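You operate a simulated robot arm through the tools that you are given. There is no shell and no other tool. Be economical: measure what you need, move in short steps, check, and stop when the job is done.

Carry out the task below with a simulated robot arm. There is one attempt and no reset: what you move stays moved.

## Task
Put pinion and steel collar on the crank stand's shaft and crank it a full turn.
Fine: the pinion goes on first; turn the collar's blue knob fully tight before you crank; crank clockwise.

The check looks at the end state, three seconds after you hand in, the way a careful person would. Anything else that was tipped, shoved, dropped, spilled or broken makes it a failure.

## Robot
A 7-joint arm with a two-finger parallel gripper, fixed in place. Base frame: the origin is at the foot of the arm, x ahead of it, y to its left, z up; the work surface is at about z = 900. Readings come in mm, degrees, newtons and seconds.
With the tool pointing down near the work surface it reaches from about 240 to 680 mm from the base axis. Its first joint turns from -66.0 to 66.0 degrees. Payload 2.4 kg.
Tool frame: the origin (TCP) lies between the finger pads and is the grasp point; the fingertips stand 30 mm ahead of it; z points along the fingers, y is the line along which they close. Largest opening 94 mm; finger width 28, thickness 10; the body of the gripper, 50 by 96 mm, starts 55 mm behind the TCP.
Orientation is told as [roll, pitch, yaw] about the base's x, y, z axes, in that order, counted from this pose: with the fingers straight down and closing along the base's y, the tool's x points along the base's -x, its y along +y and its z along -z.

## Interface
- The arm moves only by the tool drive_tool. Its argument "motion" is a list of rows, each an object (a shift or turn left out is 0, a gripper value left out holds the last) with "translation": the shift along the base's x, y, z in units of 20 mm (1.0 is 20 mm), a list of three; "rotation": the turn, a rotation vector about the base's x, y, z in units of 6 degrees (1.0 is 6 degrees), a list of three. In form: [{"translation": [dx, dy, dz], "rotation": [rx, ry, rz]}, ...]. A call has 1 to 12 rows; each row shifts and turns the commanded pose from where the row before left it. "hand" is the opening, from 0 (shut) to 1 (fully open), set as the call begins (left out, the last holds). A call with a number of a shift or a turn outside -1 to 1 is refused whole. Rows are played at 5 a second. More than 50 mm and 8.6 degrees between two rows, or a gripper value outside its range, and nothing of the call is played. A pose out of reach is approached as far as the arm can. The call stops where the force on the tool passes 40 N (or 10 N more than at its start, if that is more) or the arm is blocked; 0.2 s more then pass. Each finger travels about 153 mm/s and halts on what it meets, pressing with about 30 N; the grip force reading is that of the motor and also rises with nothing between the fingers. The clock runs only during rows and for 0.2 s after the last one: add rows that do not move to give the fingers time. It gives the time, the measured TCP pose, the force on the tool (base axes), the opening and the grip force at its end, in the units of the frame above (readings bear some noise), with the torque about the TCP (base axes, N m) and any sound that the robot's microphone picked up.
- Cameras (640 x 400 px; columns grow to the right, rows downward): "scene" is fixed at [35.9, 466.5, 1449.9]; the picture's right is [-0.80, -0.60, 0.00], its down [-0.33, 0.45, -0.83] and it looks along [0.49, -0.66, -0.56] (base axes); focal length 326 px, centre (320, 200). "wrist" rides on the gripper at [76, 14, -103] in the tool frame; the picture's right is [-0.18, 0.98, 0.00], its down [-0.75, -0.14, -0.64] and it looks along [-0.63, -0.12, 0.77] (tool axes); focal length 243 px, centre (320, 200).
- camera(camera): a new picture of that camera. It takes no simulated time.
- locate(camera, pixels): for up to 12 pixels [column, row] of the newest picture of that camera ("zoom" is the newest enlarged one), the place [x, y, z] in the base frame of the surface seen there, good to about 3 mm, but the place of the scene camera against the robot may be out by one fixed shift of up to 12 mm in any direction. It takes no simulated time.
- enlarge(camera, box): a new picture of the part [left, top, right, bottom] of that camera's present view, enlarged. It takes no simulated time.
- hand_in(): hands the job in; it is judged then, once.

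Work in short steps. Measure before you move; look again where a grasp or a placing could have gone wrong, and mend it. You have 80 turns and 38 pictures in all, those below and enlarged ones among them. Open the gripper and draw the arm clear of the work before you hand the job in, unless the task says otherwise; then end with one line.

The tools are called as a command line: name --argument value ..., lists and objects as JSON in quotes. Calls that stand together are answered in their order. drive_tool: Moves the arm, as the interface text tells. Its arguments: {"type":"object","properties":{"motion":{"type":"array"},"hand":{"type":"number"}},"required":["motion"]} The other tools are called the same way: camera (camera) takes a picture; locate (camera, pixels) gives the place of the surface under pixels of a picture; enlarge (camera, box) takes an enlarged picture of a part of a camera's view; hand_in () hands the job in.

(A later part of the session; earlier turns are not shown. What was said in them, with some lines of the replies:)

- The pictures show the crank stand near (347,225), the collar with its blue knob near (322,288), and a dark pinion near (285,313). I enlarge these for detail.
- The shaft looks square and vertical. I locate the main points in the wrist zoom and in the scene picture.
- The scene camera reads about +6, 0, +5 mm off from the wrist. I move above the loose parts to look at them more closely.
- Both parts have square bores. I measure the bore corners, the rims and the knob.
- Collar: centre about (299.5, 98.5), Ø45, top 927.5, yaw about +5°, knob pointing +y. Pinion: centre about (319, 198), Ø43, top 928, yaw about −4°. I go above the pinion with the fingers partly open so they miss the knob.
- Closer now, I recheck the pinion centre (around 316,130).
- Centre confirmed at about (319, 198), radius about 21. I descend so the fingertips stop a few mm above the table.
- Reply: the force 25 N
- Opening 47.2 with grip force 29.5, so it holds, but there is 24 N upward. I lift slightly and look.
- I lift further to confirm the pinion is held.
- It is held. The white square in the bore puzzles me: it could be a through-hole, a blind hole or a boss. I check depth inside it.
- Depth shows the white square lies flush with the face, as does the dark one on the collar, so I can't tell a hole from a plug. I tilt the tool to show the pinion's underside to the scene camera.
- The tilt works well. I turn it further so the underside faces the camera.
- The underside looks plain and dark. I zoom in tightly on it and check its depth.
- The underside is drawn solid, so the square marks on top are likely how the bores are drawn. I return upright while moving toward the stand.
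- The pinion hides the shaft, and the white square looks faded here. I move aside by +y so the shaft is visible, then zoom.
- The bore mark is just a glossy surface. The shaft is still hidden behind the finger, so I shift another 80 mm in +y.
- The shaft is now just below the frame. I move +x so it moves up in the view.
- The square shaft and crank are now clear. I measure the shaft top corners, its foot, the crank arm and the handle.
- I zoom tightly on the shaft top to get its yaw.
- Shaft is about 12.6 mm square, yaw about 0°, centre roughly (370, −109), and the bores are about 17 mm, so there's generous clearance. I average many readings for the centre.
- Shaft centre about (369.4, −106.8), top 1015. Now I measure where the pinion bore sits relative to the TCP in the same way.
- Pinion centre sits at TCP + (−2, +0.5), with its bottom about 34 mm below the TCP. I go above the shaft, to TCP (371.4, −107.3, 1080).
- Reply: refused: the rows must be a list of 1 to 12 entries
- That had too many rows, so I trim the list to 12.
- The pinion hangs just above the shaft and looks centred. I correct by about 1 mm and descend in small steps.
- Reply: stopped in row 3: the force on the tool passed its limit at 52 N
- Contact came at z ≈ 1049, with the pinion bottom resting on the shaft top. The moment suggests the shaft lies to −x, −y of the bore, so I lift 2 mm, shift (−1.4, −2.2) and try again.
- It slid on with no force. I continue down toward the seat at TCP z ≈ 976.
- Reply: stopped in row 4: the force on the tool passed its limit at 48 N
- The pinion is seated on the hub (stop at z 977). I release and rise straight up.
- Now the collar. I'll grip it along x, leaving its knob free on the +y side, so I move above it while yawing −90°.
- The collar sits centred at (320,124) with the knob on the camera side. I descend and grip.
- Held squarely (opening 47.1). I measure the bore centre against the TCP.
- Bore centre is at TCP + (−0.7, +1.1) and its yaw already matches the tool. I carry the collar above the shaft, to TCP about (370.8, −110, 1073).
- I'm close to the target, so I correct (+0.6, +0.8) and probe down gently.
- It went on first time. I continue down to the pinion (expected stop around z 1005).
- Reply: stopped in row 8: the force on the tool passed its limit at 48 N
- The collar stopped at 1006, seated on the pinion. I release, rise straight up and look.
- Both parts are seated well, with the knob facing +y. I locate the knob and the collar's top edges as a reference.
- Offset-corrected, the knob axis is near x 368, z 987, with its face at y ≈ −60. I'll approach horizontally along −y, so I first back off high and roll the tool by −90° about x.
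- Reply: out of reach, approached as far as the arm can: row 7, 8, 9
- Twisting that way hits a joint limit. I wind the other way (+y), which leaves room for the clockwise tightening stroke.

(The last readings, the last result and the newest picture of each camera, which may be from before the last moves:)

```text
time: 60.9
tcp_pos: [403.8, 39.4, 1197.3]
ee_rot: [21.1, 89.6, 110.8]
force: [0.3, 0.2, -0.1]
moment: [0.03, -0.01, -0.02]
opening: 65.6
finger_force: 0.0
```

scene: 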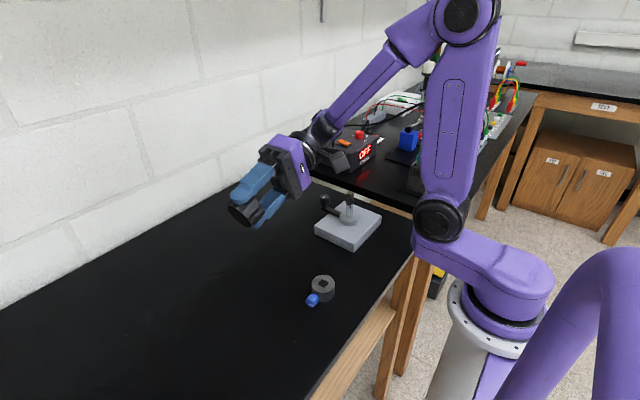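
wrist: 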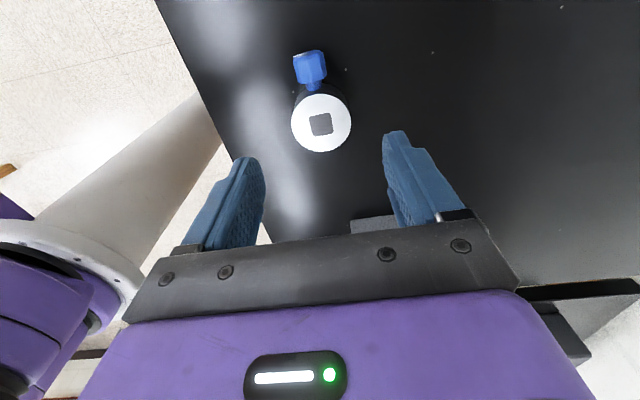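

The camera is now on top. I try a further +72° to see how much winding room there is.

drive_tool --motion '[{"rotation": [0, 1, 0]}, {"rotation": [0, 1, 0]}, {"rotation": [0, 1, 0]}, {"rotation": [0, 1, 0]}, {"rotation": [0, 1, 0]}, {"rotation": [0, 1, 0]}, {"rotation": [0, 1, 0]}, {"rotation": [0, 1, 0]}, {"rotation": [0, 1, 0]}, {"rotation": [0, 1, 0]}, {"rotation": [0, 1, 0]}, {"rotation": [0, 1, 0]}]'

```text
time: 63.5
tcp_pos: [404.7, 38.8, 1197.9]
ee_rot: [89.8, 17.8, 179.7]
force: [0.3, 0.0, 0.4]
moment: [0.01, -0.01, 0.01]
opening: 65.8
finger_force: 0.2
```

Good, pitch is 162° and there's room. I lower to the pre-grasp pose in front of the knob, about (368, −10, 987), with the fingers at 40 mm.

drive_tool --motion '[{"translation": [-0.167, -0.1, -0.959]}, {"translation": [-0.167, -0.1, -0.959]}, {"translation": [-0.167, -0.1, -0.959]}, {"translation": [-0.167, -0.1, -0.959]}, {"translation": [-0.167, -0.1, -0.959]}, {"translation": [-0.167, -0.1, -0.959]}, {"translation": [-0.167, -0.1, -0.959]}, {"translation": [-0.167, -0.1, -0.959]}, {"translation": [-0.167, -0.1, -0.959]}, {"translation": [-0.167, -0.1, -0.959]}, {"translation": [-0.167, -0.1, -0.959]}, {}]' --hand 0.43

camera --camera "wrist"

camera --camera "scene"

```text
time: 66.1
tcp_pos: [368.5, 16.6, 985.9]
ee_rot: [89.9, 17.9, 179.7]
force: [-0.4, 0.1, 0.6]
moment: [-0.01, -0.02, 0.04]
opening: 40.4
finger_force: 0.0
```

```text
13 pictures are left
```

wrist: 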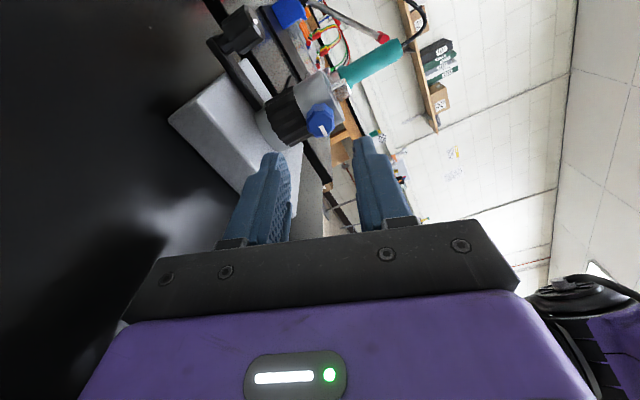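

```text
12 pictures are left
```

scene: 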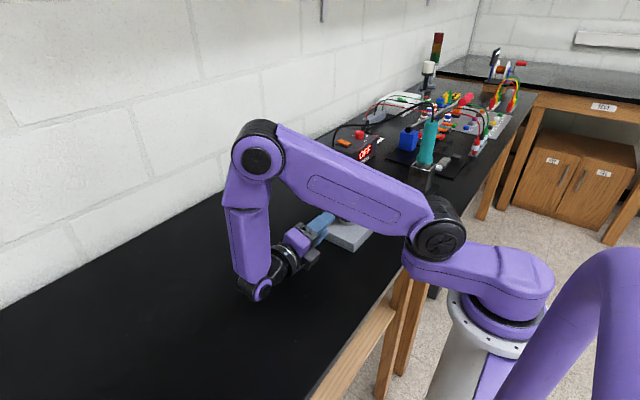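

The arm reaches well and the knob at (319,119) lines up between the fingers. I check its position with the wrist camera.

locate --camera "wrist" --pixels '[[321, 122], [321, 122], [321, 122], [314, 122], [328, 120], [320, 112], [322, 132], [321, 122], [312, 116], [318, 108]]'

enlarge --camera "wrist" --box '[256, 80, 384, 160]'

```text
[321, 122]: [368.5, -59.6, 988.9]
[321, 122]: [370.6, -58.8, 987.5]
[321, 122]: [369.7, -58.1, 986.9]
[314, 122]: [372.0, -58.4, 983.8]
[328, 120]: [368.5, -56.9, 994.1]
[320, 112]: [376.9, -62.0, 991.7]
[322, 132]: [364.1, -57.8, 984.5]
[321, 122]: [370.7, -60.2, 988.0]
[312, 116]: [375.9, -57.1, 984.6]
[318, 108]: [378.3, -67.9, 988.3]
```

```text
5.00 times, centred on (320, 120) of wrist
```

zoom: 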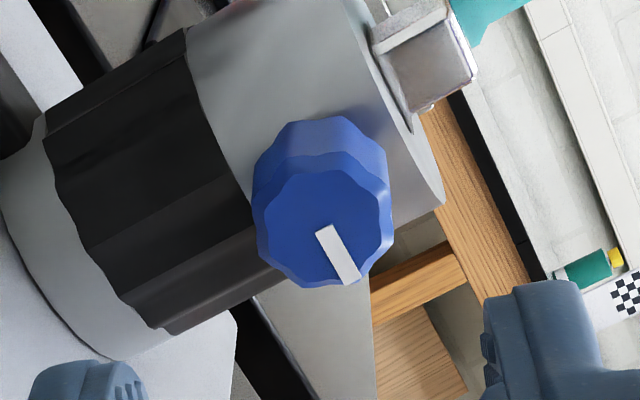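

Knob axis at (370, 988), face at y ≈ −59. I align and advance to y ≈ −50, then close.

drive_tool --motion '[{"translation": [0.07, -0.8, 0.1]}, {"translation": [0, -0.8, 0]}, {"translation": [0, -0.8, 0]}, {"translation": [0, -0.8, 0]}, {}]'

drive_tool --motion '[{}, {}, {}]' --hand 0.05

```text
time: 67.3
tcp_pos: [370.7, -46.8, 987.7]
ee_rot: [89.9, 18.0, 179.7]
force: [0.6, -0.2, -0.3]
moment: [0.0, 0.0, -0.03]
opening: 40.4
finger_force: 0.0
```

```text
time: 68.1
tcp_pos: [369.5, -47.9, 988.7]
ee_rot: [89.9, 18.0, 179.8]
force: [1.2, 0.3, -0.3]
moment: [0.06, 0.01, 0.01]
opening: 20.0
finger_force: 29.5
```

Knob gripped (20.0 mm). I turn clockwise as seen from outside (about −y) by 72° and watch the torque.

drive_tool --motion '[{"rotation": [0, -1, 0]}, {"rotation": [0, -1, 0]}, {"rotation": [0, -1, 0]}, {"rotation": [0, -1, 0]}, {"rotation": [0, -1, 0]}, {"rotation": [0, -1, 0]}, {"rotation": [0, -1, 0]}, {"rotation": [0, -1, 0]}, {"rotation": [0, -1, 0]}, {"rotation": [0, -1, 0]}, {"rotation": [0, -1, 0]}, {"rotation": [0, -1, 0]}]'

```text
time: 70.7
tcp_pos: [370.6, -46.8, 986.6]
ee_rot: [-32.3, 89.7, 57.7]
force: [0.0, -0.3, 0.4]
moment: [0.04, -0.01, -0.03]
opening: 20.2
finger_force: 29.6
```

It turns freely so far. I continue another 72°.

drive_tool --motion '[{"rotation": [0, -1, 0]}, {"rotation": [0, -1, 0]}, {"rotation": [0, -1, 0]}, {"rotation": [0, -1, 0]}, {"rotation": [0, -1, 0]}, {"rotation": [0, -1, 0]}, {"rotation": [0, -1, 0]}, {"rotation": [0, -1, 0]}, {"rotation": [0, -1, 0]}, {"rotation": [0, -1, 0]}, {"rotation": [0, -1, 0]}, {"rotation": [0, -1, 0]}]'

enlarge --camera "wrist" --box '[256, 80, 384, 160]'

```text
time: 73.3
tcp_pos: [370.5, -47.4, 988.1]
ee_rot: [-89.9, 17.8, 0.3]
force: [-0.1, -0.1, -0.5]
moment: [0.07, -0.03, 0.01]
opening: 20.3
finger_force: 29.5
```

```text
5.00 times, centred on (320, 120) of wrist
```

zoom: 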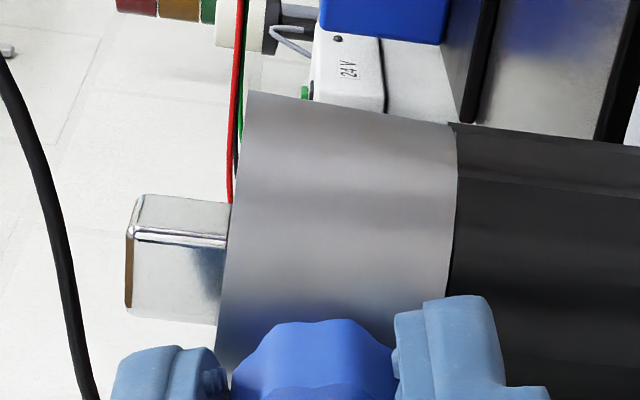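

Turned 144° so far with no resistance. I go 48° further, then release.

drive_tool --motion '[{"rotation": [0, -1, 0]}, {"rotation": [0, -1, 0]}, {"rotation": [0, -1, 0]}, {"rotation": [0, -1, 0]}, {"rotation": [0, -1, 0]}, {"rotation": [0, -1, 0]}, {"rotation": [0, -1, 0]}, {"rotation": [0, -1, 0]}]'

```text
time: 75.1
tcp_pos: [369.4, -47.1, 987.7]
ee_rot: [-90.4, -30.0, 0.4]
force: [-0.9, 0.1, 9.4]
moment: [-0.67, 0.3, 0.01]
opening: 20.4
finger_force: 30.0
```

Resistance has begun (My +0.3 Nm), so the screw is biting. I open, rewind 144° in place and regrip.

drive_tool --motion '[{}, {}, {"rotation": [0, 1, 0]}, {"rotation": [0, 1, 0]}, {"rotation": [0, 1, 0]}, {"rotation": [0, 1, 0]}, {"rotation": [0, 1, 0]}, {"rotation": [0, 1, 0]}, {"rotation": [0, 1, 0]}, {"rotation": [0, 1, 0]}, {"rotation": [0, 1, 0]}, {"rotation": [0, 1, 0]}]' --hand 0.43

drive_tool --motion '[{"rotation": [0, 1, 0]}, {"rotation": [0, 1, 0]}, {"rotation": [0, 1, 0]}, {"rotation": [0, 1, 0]}, {"rotation": [0, 1, 0]}, {"rotation": [0, 1, 0]}, {"rotation": [0, 1, 0]}, {"rotation": [0, 1, 0]}, {"rotation": [0, 1, 0]}, {"rotation": [0, 1, 0]}, {"rotation": [0, 1, 0]}, {"rotation": [0, 1, 0]}]'

enlarge --camera "scene" --box '[300, 170, 400, 250]'

```text
time: 77.7
tcp_pos: [370.5, -48.5, 986.7]
ee_rot: [-89.7, 30.1, 0.4]
force: [-0.4, -0.2, 0.6]
moment: [0.0, 0.01, 0.02]
opening: 40.6
finger_force: 0.0
```

```text
time: 80.3
tcp_pos: [370.0, -47.4, 987.8]
ee_rot: [88.7, 77.9, 178.5]
force: [0.0, 0.4, 1.0]
moment: [0.01, 0.03, 0.03]
opening: 40.3
finger_force: 0.1
```

```text
5.00 times, centred on (350, 210) of scene
```

zoom: 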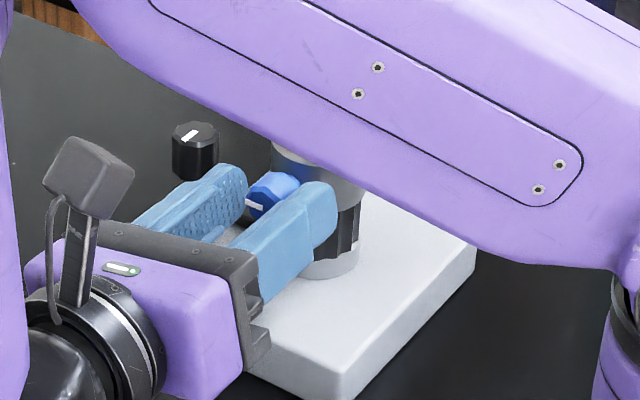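

The white mark has moved round about half a turn. I regrip and continue tightening.

drive_tool --motion '[{}, {}, {}, {"rotation": [0, -1, 0]}, {"rotation": [0, -1, 0]}, {"rotation": [0, -1, 0]}, {"rotation": [0, -1, 0]}, {"rotation": [0, -1, 0]}]' --hand 0.05

```text
time: 82.1
tcp_pos: [369.5, -46.9, 986.7]
ee_rot: [-88.7, 71.8, 1.4]
force: [4.8, -1.1, -1.4]
moment: [0.11, 0.12, 0.3]
opening: 20.3
finger_force: 30.1
```

Torque is mild, so I keep going.

drive_tool --motion '[{"rotation": [0, -1, 0]}, {"rotation": [0, -1, 0]}, {"rotation": [0, -1, 0]}, {"rotation": [0, -1, 0]}]'

drive_tool --motion '[{"rotation": [0, -1, 0]}, {"rotation": [0, -1, 0]}, {"rotation": [0, -1, 0]}, {"rotation": [0, -1, 0]}]'

```text
time: 83.1
tcp_pos: [370.9, -47.1, 987.7]
ee_rot: [-89.8, 47.9, 0.4]
force: [11.1, 0.9, 4.5]
moment: [-0.24, 0.2, 0.76]
opening: 20.9
finger_force: 29.9
```

```text
time: 84.1
tcp_pos: [368.4, -48.0, 986.7]
ee_rot: [-90.0, 23.8, 0.2]
force: [7.2, -1.5, 8.7]
moment: [-0.51, 0.22, 0.41]
opening: 20.8
finger_force: 29.8
```

A side force that turns with the tool shows the knob is held slightly off-centre. I continue the stroke and then check whether the knob really turns.

drive_tool --motion '[{"rotation": [0, -1, 0]}, {"rotation": [0, -1, 0]}, {"rotation": [0, -1, 0]}, {"rotation": [0, -1, 0]}, {"rotation": [0, -1, 0]}, {"rotation": [0, -1, 0]}, {"rotation": [0, -1, 0]}, {"rotation": [0, -1, 0]}]'

enlarge --camera "scene" --box '[310, 190, 370, 230]'

```text
time: 85.9
tcp_pos: [368.8, -48.3, 987.7]
ee_rot: [-90.2, -24.1, 0.3]
force: [-0.3, 3.0, 8.2]
moment: [-0.4, 0.31, 0.04]
opening: 20.5
finger_force: 30.6
```

```text
10.00 times, centred on (340, 210) of scene
```

zoom: 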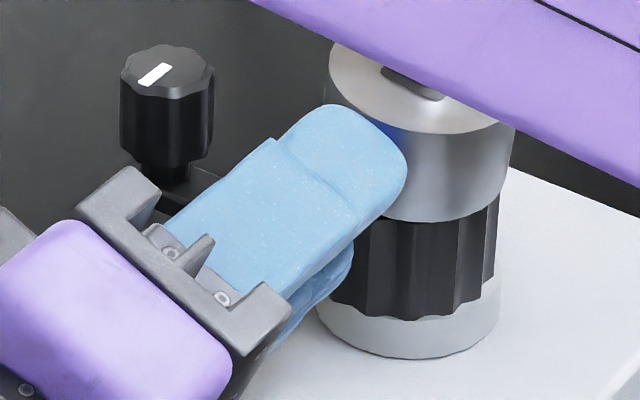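

Torque is 0.31 Nm. I release and rewind, then check the mark.

drive_tool --motion '[{}, {}, {"rotation": [0, 1, 0]}, {"rotation": [0, 1, 0]}, {"rotation": [0, 1, 0]}, {"rotation": [0, 1, 0]}, {"rotation": [0, 1, 0]}, {"rotation": [0, 1, 0]}, {"rotation": [0, 1, 0]}, {"rotation": [0, 1, 0]}, {"rotation": [0, 1, 0]}, {"rotation": [0, 1, 0]}]' --hand 0.43

drive_tool --motion '[{"rotation": [0, 1, 0]}, {"rotation": [0, 1, 0]}, {"rotation": [0, 1, 0]}, {"rotation": [0, 1, 0]}, {"rotation": [0, 1, 0]}, {"rotation": [0, 1, 0]}, {"rotation": [0, 1, 0]}, {"rotation": [0, 1, 0]}, {"rotation": [0, 1, 0]}, {"rotation": [0, 1, 0]}, {"rotation": [0, 1, 0]}, {"rotation": [0, 1, 0]}]'

enlarge --camera "scene" --box '[310, 190, 370, 230]'

```text
time: 88.5
tcp_pos: [369.5, -46.7, 986.7]
ee_rot: [-89.8, 36.1, 0.2]
force: [-0.5, 0.1, -0.2]
moment: [-0.02, -0.01, 0.0]
opening: 40.4
finger_force: 0.0
```

```text
time: 91.1
tcp_pos: [370.6, -47.6, 987.8]
ee_rot: [89.1, 71.8, 179.1]
force: [-1.6, 0.2, -0.1]
moment: [-0.01, -0.01, -0.01]
opening: 40.3
finger_force: 0.1
```

```text
10.00 times, centred on (340, 210) of scene
```

zoom: 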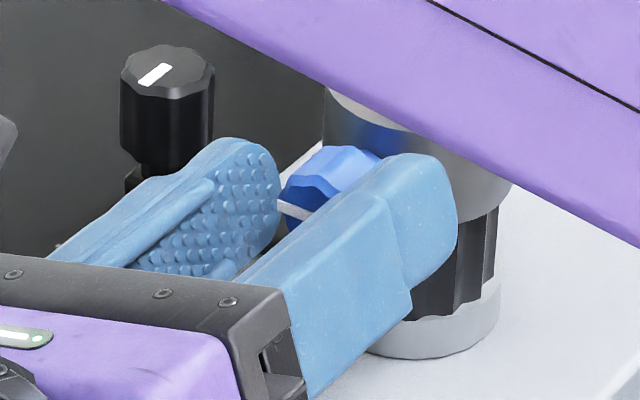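

The mark now points the opposite way from the start (about 180°) and did not move at all during the whole second stroke. The knob is at its stop and the fingers slipped, so it is fully tight. I back away along +y and look.

drive_tool --motion '[{"translation": [0, 1, 0]}, {"translation": [0, 1, 0]}, {"translation": [0, 1, 0]}, {"translation": [0, 1, 0.3]}, {"translation": [0, 0.5, 1]}, {"translation": [0, 0.5, 1]}, {"translation": [0, 0, 1]}, {"translation": [0, 0, 1]}, {"translation": [0, 0, 1]}, {"translation": [0, 0, 1]}, {"translation": [0, 0, 1]}, {"translation": [0, 0, 1]}]'

camera --camera "wrist"

```text
time: 93.7
tcp_pos: [368.1, 52.8, 1154.1]
ee_rot: [89.3, 72.0, 179.1]
force: [0.4, 0.2, 0.4]
moment: [-0.02, 0.01, 0.01]
opening: 40.4
finger_force: 0.0
```

```text
6 pictures are left
```

wrist: 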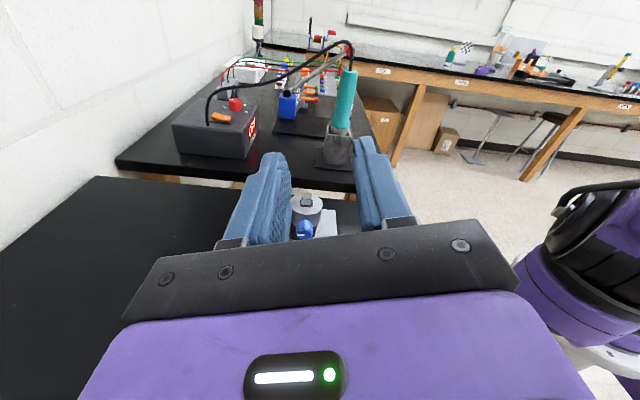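

The way is clear. I measure the obstacles on the far bench that could matter during cranking.

locate --camera "wrist" --pixels '[[345, 80], [338, 130], [235, 110], [212, 125], [245, 155], [335, 165], [290, 100], [350, 45], [265, 80], [305, 200], [306, 228], [190, 110]]'

```text
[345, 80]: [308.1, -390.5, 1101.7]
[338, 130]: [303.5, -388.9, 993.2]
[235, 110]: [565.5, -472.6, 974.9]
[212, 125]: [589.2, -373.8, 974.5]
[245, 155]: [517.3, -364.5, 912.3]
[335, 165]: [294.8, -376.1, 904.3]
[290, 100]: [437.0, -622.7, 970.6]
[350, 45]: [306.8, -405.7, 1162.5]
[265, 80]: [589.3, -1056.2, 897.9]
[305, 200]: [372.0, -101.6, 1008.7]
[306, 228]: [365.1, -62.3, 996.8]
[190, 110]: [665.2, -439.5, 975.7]
```

The obstacles are all beyond y < −360, so cranking is clear. I bring the tool back to pointing down above the crank handle near (441, −104).

drive_tool --motion '[{"translation": [0.24, 0, 0], "rotation": [0, -1, 0]}, {"translation": [0.24, 0, 0], "rotation": [0, -1, 0]}, {"translation": [0.24, 0, 0], "rotation": [0, -1, 0]}, {"translation": [0.24, -0.65, -0.2], "rotation": [1, 0, 0]}, {"translation": [0.24, -0.65, -0.2], "rotation": [1, 0, 0]}, {"translation": [0.24, -0.65, -0.2], "rotation": [1, 0, 0]}, {"translation": [0.24, -0.65, -0.2], "rotation": [1, 0, 0]}, {"translation": [0.24, -0.65, -0.2], "rotation": [1, 0, 0]}, {"translation": [0.24, -0.65, -0.2], "rotation": [1, 0, 0]}, {"translation": [0.24, -0.65, -0.2], "rotation": [1, 0, 0]}, {"translation": [0.24, -0.65, -0.2], "rotation": [1, 0, 0]}, {"translation": [0.24, -0.65, -0.2], "rotation": [1, 0, 0]}]'

drive_tool --motion '[{"translation": [0.24, -0.65, -0.2], "rotation": [1, 0, 0]}, {"translation": [0.24, -0.65, -0.2], "rotation": [1, 0, 0]}, {"translation": [0.24, -0.65, -0.2], "rotation": [1, 0, 0]}, {"translation": [0, 0, -0.2], "rotation": [1, 0, 0]}, {"translation": [0, 0, -0.2], "rotation": [1, 0, 0]}, {"translation": [0, 0, -0.2], "rotation": [1, 0, 0]}, {}]'

camera --camera "wrist"

```text
time: 96.3
tcp_pos: [427.0, -64.2, 1116.5]
ee_rot: [0.0, 35.7, 90.0]
force: [0.0, 0.1, -0.2]
moment: [0.02, -0.01, 0.02]
opening: 40.3
finger_force: 0.1
```

```text
time: 97.9
tcp_pos: [441.0, -103.1, 1093.4]
ee_rot: [0.0, -0.4, 90.0]
force: [0.2, -1.1, -0.4]
moment: [0.03, -0.02, 0.01]
opening: 40.3
finger_force: 0.0
```

```text
5 pictures are left
```

wrist: 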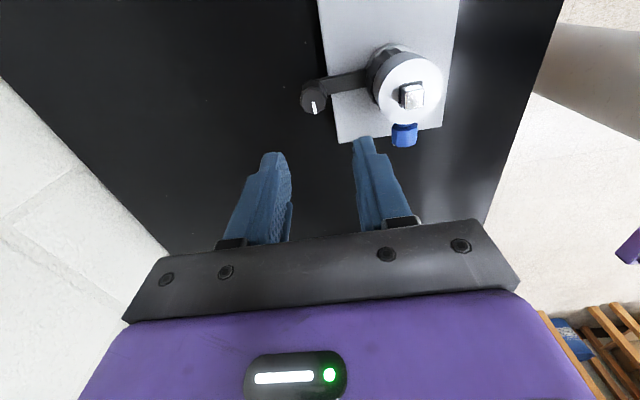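

The handle is at (313,98) and the shaft top at (411,95). I locate both.

locate --camera "wrist" --pixels '[[313, 100], [313, 100], [313, 100], [313, 100], [306, 100], [321, 100], [411, 95], [411, 95], [411, 95], [411, 95], [340, 82], [350, 79]]'

locate --camera "wrist" --pixels '[[313, 100], [313, 100], [313, 100], [313, 100], [314, 92], [314, 107], [411, 95], [411, 95], [411, 95], [411, 95], [340, 82], [350, 79]]'

```text
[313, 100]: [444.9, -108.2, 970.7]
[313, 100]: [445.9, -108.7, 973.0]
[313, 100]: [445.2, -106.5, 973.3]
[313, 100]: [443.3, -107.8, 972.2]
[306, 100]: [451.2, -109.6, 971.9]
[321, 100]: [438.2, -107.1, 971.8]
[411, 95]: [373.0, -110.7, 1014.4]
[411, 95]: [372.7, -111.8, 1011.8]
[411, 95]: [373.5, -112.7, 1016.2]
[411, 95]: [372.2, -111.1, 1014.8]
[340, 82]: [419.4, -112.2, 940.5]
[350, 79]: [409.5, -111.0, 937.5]
```

```text
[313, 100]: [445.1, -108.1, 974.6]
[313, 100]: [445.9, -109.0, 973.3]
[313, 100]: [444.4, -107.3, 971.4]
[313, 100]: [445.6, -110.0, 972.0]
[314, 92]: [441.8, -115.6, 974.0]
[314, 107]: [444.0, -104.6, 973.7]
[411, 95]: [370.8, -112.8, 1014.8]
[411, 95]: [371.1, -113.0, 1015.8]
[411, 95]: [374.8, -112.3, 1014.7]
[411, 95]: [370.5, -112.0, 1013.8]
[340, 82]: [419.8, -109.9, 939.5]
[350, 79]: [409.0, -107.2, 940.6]
```

Handle centre is about (443.5, −107), top 973; the crank radius is about 72.5 around (370.8, −109.5). I descend to TCP z ≈ 983 and grip the handle.

drive_tool --motion '[{"translation": [0.12, -0.2, -0.92]}, {"translation": [0, 0, -0.92]}, {"translation": [0, 0, -0.92]}, {"translation": [0, 0, -0.92]}, {"translation": [0, 0, -0.92]}, {"translation": [0, 0, -0.92]}, {}]'

drive_tool --motion '[{}, {}, {}]' --hand 0.05

```text
time: 99.5
tcp_pos: [443.0, -108.5, 983.6]
ee_rot: [-0.1, -0.4, 90.0]
force: [0.2, 0.4, -0.2]
moment: [0.0, -0.03, -0.01]
opening: 40.6
finger_force: 0.0
```

```text
time: 100.3
tcp_pos: [445.1, -108.7, 985.1]
ee_rot: [-0.5, -0.2, 90.0]
force: [26.3, 0.9, -11.1]
moment: [-0.03, 0.1, 0.03]
opening: 23.9
finger_force: 45.2
```

There's a 26 N side force, so the handle's true x is a little larger. I shift +2 mm to relax it.

drive_tool --motion '[{"translation": [0.1, 0, 0.05]}, {}]'

```text
time: 100.9
tcp_pos: [446.5, -108.6, 985.7]
ee_rot: [-0.1, -0.2, 90.1]
force: [19.2, -0.8, -11.4]
moment: [-0.81, 0.02, 0.05]
opening: 23.5
finger_force: 44.6
```

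The force is not relaxing as expected, so I look before pushing further.

enlarge --camera "scene" --box '[290, 170, 390, 250]'

```text
5.00 times, centred on (340, 210) of scene
```

zoom: 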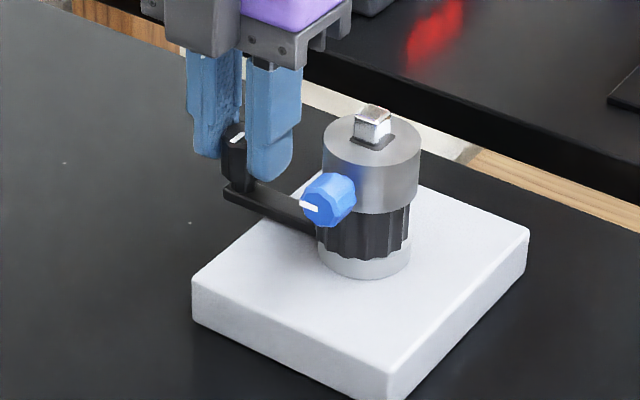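

The grip on the handle looks right and the knob mark points left. I ease another 2 mm in +x.

drive_tool --motion '[{"translation": [0.1, 0, 0]}, {}]'

```text
time: 101.5
tcp_pos: [445.8, -107.5, 984.7]
ee_rot: [0.2, -0.3, 89.8]
force: [-2.6, -1.1, 7.5]
moment: [-0.5, -0.44, 0.09]
opening: 23.7
finger_force: 44.8
```

The force is now near zero. With the centre at about (372.2, −110) and R ≈ 73.8, I try the first 40° clockwise seen from above (toward −y).

drive_tool --motion '[{"translation": [-0.0395, -0.642, 0]}, {"translation": [-0.15, -0.6255, 0]}, {"translation": [-0.2565, -0.59, 0]}, {"translation": [-0.355, -0.536, 0]}, {}]'

```text
time: 102.7
tcp_pos: [433.6, -156.4, 986.0]
ee_rot: [-0.3, -0.2, 90.0]
force: [20.6, -10.9, -1.1]
moment: [0.03, 0.06, -0.31]
opening: 23.3
finger_force: 45.1
```

The handle pulls outward by about 2 mm, so the effective centre is nearer (372.5, −113.5). I correct and continue to about −81°.

drive_tool --motion '[{"translation": [-0.265, -0.49, 0]}, {"translation": [-0.6, -0.485, 0]}, {"translation": [-0.69, -0.35, 0]}, {"translation": [-0.745, -0.2, 0]}, {}]'

```text
time: 103.9
tcp_pos: [385.6, -185.5, 984.6]
ee_rot: [0.0, -0.2, 89.9]
force: [8.0, -1.9, 7.9]
moment: [0.45, -0.22, -0.59]
opening: 22.9
finger_force: 45.1
```

It's tracking well. I continue clockwise from −81° to −153°.

drive_tool --motion '[{"translation": [-0.77, -0.04, 0]}, {"translation": [-0.757, 0.12, 0]}, {"translation": [-0.717, 0.275, 0]}, {"translation": [-0.645, 0.42, 0]}, {"translation": [-0.545, 0.545, 0]}, {"translation": [-0.42, 0.645, 0]}, {}]'

```text
time: 105.5
tcp_pos: [308.9, -146.2, 985.0]
ee_rot: [0.1, -0.3, 90.0]
force: [-1.6, -6.4, -14.5]
moment: [-0.71, -0.57, -0.36]
opening: 23.3
finger_force: 44.5
```

Nearly force-free. I continue from −153° to −225°.

drive_tool --motion '[{"translation": [-0.275, 0.717, 0]}, {"translation": [-0.12, 0.757, 0]}, {"translation": [0.04, 0.77, 0]}, {"translation": [0.2, 0.745, 0]}, {"translation": [0.35, 0.685, 0]}, {"translation": [0.485, 0.595, 0]}, {}]'

```text
time: 106.3
tcp_pos: [296.2, -105.6, 983.9]
ee_rot: [1.1, -0.4, 89.7]
force: [-9.1, 0.6, 15.9]
moment: [0.15, -0.69, 0.01]
opening: 23.3
finger_force: 45.0
stopped in row 3: the force on the tool passed its limit at 42 N (the readings are from after the stop); the commanded pose is now the measured one
```

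The stop came at about −185° with an outward pull, so the effective centre is nearer (371, −112) with R ≈ 75. I continue in smaller steps.

drive_tool --motion '[{"translation": [0.05, 0.52, 0]}, {"translation": [0.155, 0.5, 0]}, {"translation": [0.22, 0.475, 0]}, {"translation": [0.285, 0.435, 0]}, {}]'

```text
time: 107.3
tcp_pos: [302.8, -68.2, 981.0]
ee_rot: [2.4, -0.2, 89.8]
force: [-0.3, -0.1, 0.6]
moment: [0.0, -0.02, 0.02]
opening: 4.7
finger_force: 0.6
stopped in row 5: the force on the tool passed its limit at 41 N (the readings are from after the stop); the commanded pose is now the measured one
```

The grip was lost (opening 4.7). I rise straight up and look where the handle is.

drive_tool --motion '[{"translation": [0, 0, 1]}, {"translation": [0, 0, 1], "rotation": [-0.4, 0, 0]}, {"translation": [0, 0, 1]}, {"translation": [0, 0, 1]}, {"translation": [0, 0, 1]}, {"translation": [0, 0, 1]}]'

enlarge --camera "wrist" --box '[200, 0, 520, 200]'

```text
time: 108.7
tcp_pos: [303.0, -67.4, 1101.6]
ee_rot: [2.5, 2.1, 89.8]
force: [-1.0, 0.3, -0.9]
moment: [-0.01, -0.01, -0.01]
opening: 4.9
finger_force: 0.0
```

```text
2.00 times, centred on (360, 100) of wrist
```

zoom: 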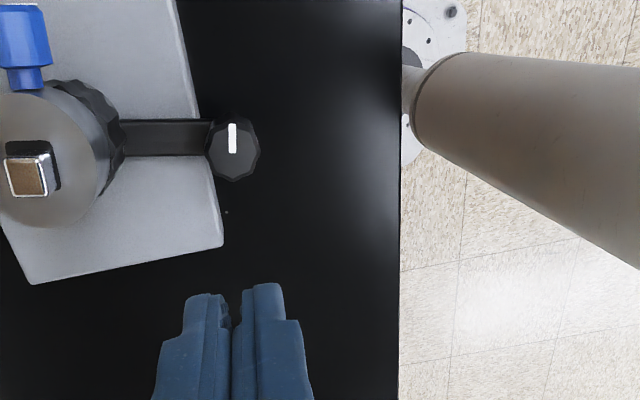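

The crank stands at half a turn with nothing disturbed, and the handle slid out of the pads sideways. For the second half I'll push the handle from behind with closed fingers. First I locate the handle and the shaft.

locate --camera "zoom" --pixels '[[233, 150], [233, 150], [233, 150], [233, 150], [233, 178], [258, 148], [30, 175], [30, 175], [30, 175], [30, 175], [165, 138], [200, 138]]'

locate --camera "zoom" --pixels '[[233, 150], [233, 150], [233, 150], [233, 150], [233, 178], [208, 148], [30, 175], [30, 175], [30, 175], [30, 175], [165, 138], [200, 138]]'

```text
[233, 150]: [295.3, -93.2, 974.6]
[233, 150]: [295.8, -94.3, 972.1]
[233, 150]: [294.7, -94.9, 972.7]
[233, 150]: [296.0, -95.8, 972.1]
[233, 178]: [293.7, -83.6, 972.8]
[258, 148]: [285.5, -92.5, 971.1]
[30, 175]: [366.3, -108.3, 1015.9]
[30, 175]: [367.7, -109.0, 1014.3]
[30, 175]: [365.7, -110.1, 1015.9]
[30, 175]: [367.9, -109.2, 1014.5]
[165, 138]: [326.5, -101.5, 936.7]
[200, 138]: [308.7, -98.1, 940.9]
```

```text
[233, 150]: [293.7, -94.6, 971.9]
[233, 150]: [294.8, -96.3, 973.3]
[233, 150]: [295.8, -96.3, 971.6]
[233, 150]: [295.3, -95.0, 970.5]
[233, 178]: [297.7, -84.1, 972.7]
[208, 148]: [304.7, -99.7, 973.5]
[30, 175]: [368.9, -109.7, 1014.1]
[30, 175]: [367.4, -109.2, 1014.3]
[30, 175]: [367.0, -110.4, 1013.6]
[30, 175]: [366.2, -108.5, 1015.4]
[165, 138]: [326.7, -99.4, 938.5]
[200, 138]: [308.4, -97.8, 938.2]
```

Handle at about S + (−72, +14), so the crank is at −191°. I level the tool, move behind the handle to (301, −133) and descend with the fingers closed.

drive_tool --motion '[{"translation": [-0.025, -0.82, 0], "rotation": [0.35, 0, 0]}, {"translation": [-0.025, -0.82, 0], "rotation": [0, -0.42, 0]}, {"translation": [-0.025, -0.82, 0]}, {"translation": [-0.025, -0.82, 0]}, {"translation": [0, 0, -1]}, {"translation": [0, 0, -1]}, {"translation": [0, 0, -1]}, {"translation": [0, 0, -1]}, {"translation": [0, 0, -1]}, {"translation": [0, 0, -1]}, {}]' --hand 0

```text
time: 111.1
tcp_pos: [300.5, -133.4, 980.8]
ee_rot: [-0.1, -0.1, 89.7]
force: [-0.1, -0.3, 0.2]
moment: [-0.02, -0.02, 0.0]
opening: 0.0
finger_force: 29.6
```

Positioned behind the handle. I push clockwise along the circle to φ ≈ −221°.

drive_tool --motion '[{"translation": [-0.13, 0.625, 0]}, {"translation": [-0.045, 0.635, 0]}, {"translation": [0.065, 0.63, 0]}, {"translation": [0.175, 0.615, 0]}, {"translation": [0.28, 0.57, 0]}, {"translation": [0.375, 0.515, 0]}, {}]'

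```text
time: 112.7
tcp_pos: [315.2, -60.9, 981.2]
ee_rot: [-0.1, 0.0, 89.7]
force: [-0.3, -0.2, 0.1]
moment: [-0.03, -0.01, -0.02]
opening: 0.0
finger_force: 29.7
```

No jam. I continue to φ ≈ −281° and check with a picture.

drive_tool --motion '[{"translation": [0.445, 0.405, 0]}, {"translation": [0.525, 0.355, 0]}, {"translation": [0.58, 0.26, 0]}, {"translation": [0.62, 0.155, 0]}, {"translation": [0.635, 0.045, 0]}, {"translation": [0.63, -0.065, 0]}, {}]'

enlarge --camera "scene" --box '[290, 170, 390, 250]'

```text
time: 114.3
tcp_pos: [383.7, -39.0, 982.1]
ee_rot: [-0.1, 0.0, 89.8]
force: [0.1, 0.1, 0.2]
moment: [-0.04, -0.02, -0.02]
opening: 0.3
finger_force: 30.1
```

```text
5.00 times, centred on (340, 210) of scene
```

zoom: 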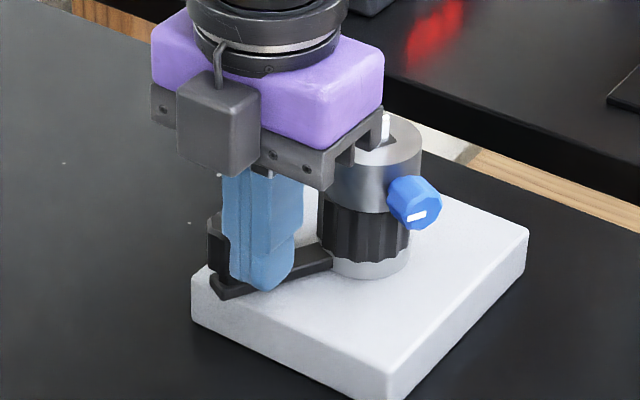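

The handle leads the fingers properly and the crank is around −300°. I push on to φ ≈ −343°, which puts the handle just past its starting point.

drive_tool --motion '[{"translation": [0.615, -0.175, 0]}, {"translation": [0.57, -0.28, 0]}, {"translation": [0.515, -0.375, 0]}, {"translation": [0.44, -0.46, 0]}, {"translation": [0.355, -0.525, 0]}, {"translation": [0.15, -0.3, 0]}, {"translation": [0.11, -0.28, 0]}, {"translation": [0.04, -0.125, 0]}, {}]'

```text
time: 116.3
tcp_pos: [440.1, -90.3, 982.3]
ee_rot: [-0.1, 0.0, 89.7]
force: [0.2, -0.1, 0.5]
moment: [0.0, -0.01, 0.0]
opening: 0.3
finger_force: 29.3
```

I back the fingers off in +y, rise clear, and check the end state.

drive_tool --motion '[{"translation": [0.1, 0.8, 0]}, {"translation": [0, 0, 1]}, {"translation": [0, 0, 1]}, {"translation": [0, 0, 1]}, {"translation": [0, 0, 1]}, {"translation": [0, 0, 1]}, {"translation": [0, 0, 1]}, {"translation": [0, 0, 1]}, {"translation": [0, 0, 1]}, {}]' --hand 0.5

enlarge --camera "scene" --box '[290, 170, 390, 250]'

```text
time: 118.5
tcp_pos: [440.0, -72.8, 1143.1]
ee_rot: [-0.1, 0.0, 89.9]
force: [-0.6, 1.0, -0.2]
moment: [-0.02, -0.01, 0.03]
opening: 47.0
finger_force: 0.0
```

```text
5.00 times, centred on (340, 210) of scene
```

zoom: 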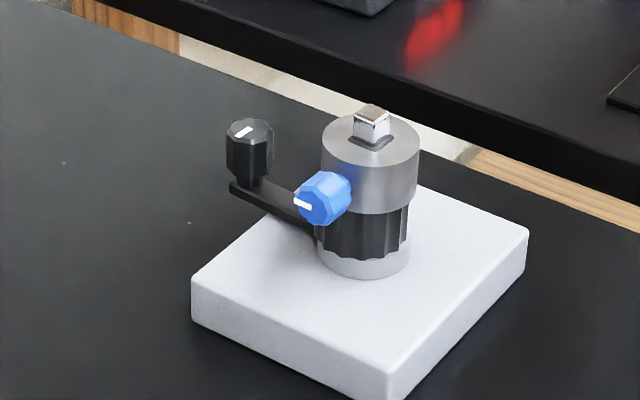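

The handle (249,130) is slightly past its starting image position (243,137), which is the clockwise direction. I confirm with numbers.

locate --camera "zoom" --pixels '[[249, 132], [249, 132], [249, 132], [249, 132], [372, 113], [372, 113], [372, 113], [372, 113]]'

```text
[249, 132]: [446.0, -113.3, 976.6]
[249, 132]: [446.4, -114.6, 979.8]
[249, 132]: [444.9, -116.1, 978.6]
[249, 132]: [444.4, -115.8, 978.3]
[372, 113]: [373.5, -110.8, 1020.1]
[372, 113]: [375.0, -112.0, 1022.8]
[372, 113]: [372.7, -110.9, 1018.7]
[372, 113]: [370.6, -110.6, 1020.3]
```

The crank has turned about 368° clockwise. The parts are seated and the base hasn't moved. I draw the arm further clear.

drive_tool --motion '[{"translation": [-0.5, 1, 0.5]}, {"translation": [-0.5, 1, 0.5]}, {"translation": [-0.5, 1, 0.5]}, {"translation": [-0.5, 1, 0.5]}, {"translation": [-0.5, 1, 0.5]}, {}]'

hand_in

```text
time: 119.9
tcp_pos: [390.0, 28.2, 1191.3]
ee_rot: [-0.1, -0.1, 89.8]
force: [-0.6, 0.1, 0.4]
moment: [-0.01, 0.0, 0.01]
opening: 47.3
finger_force: 0.1
```

```text
The job is handed in.
```

The pinion and then the collar are on the shaft, the blue knob is turned to its stop (about 180°), and the crank has gone about 368° clockwise; the grip slipped off the handle halfway, so I pushed the second half with closed fingers.
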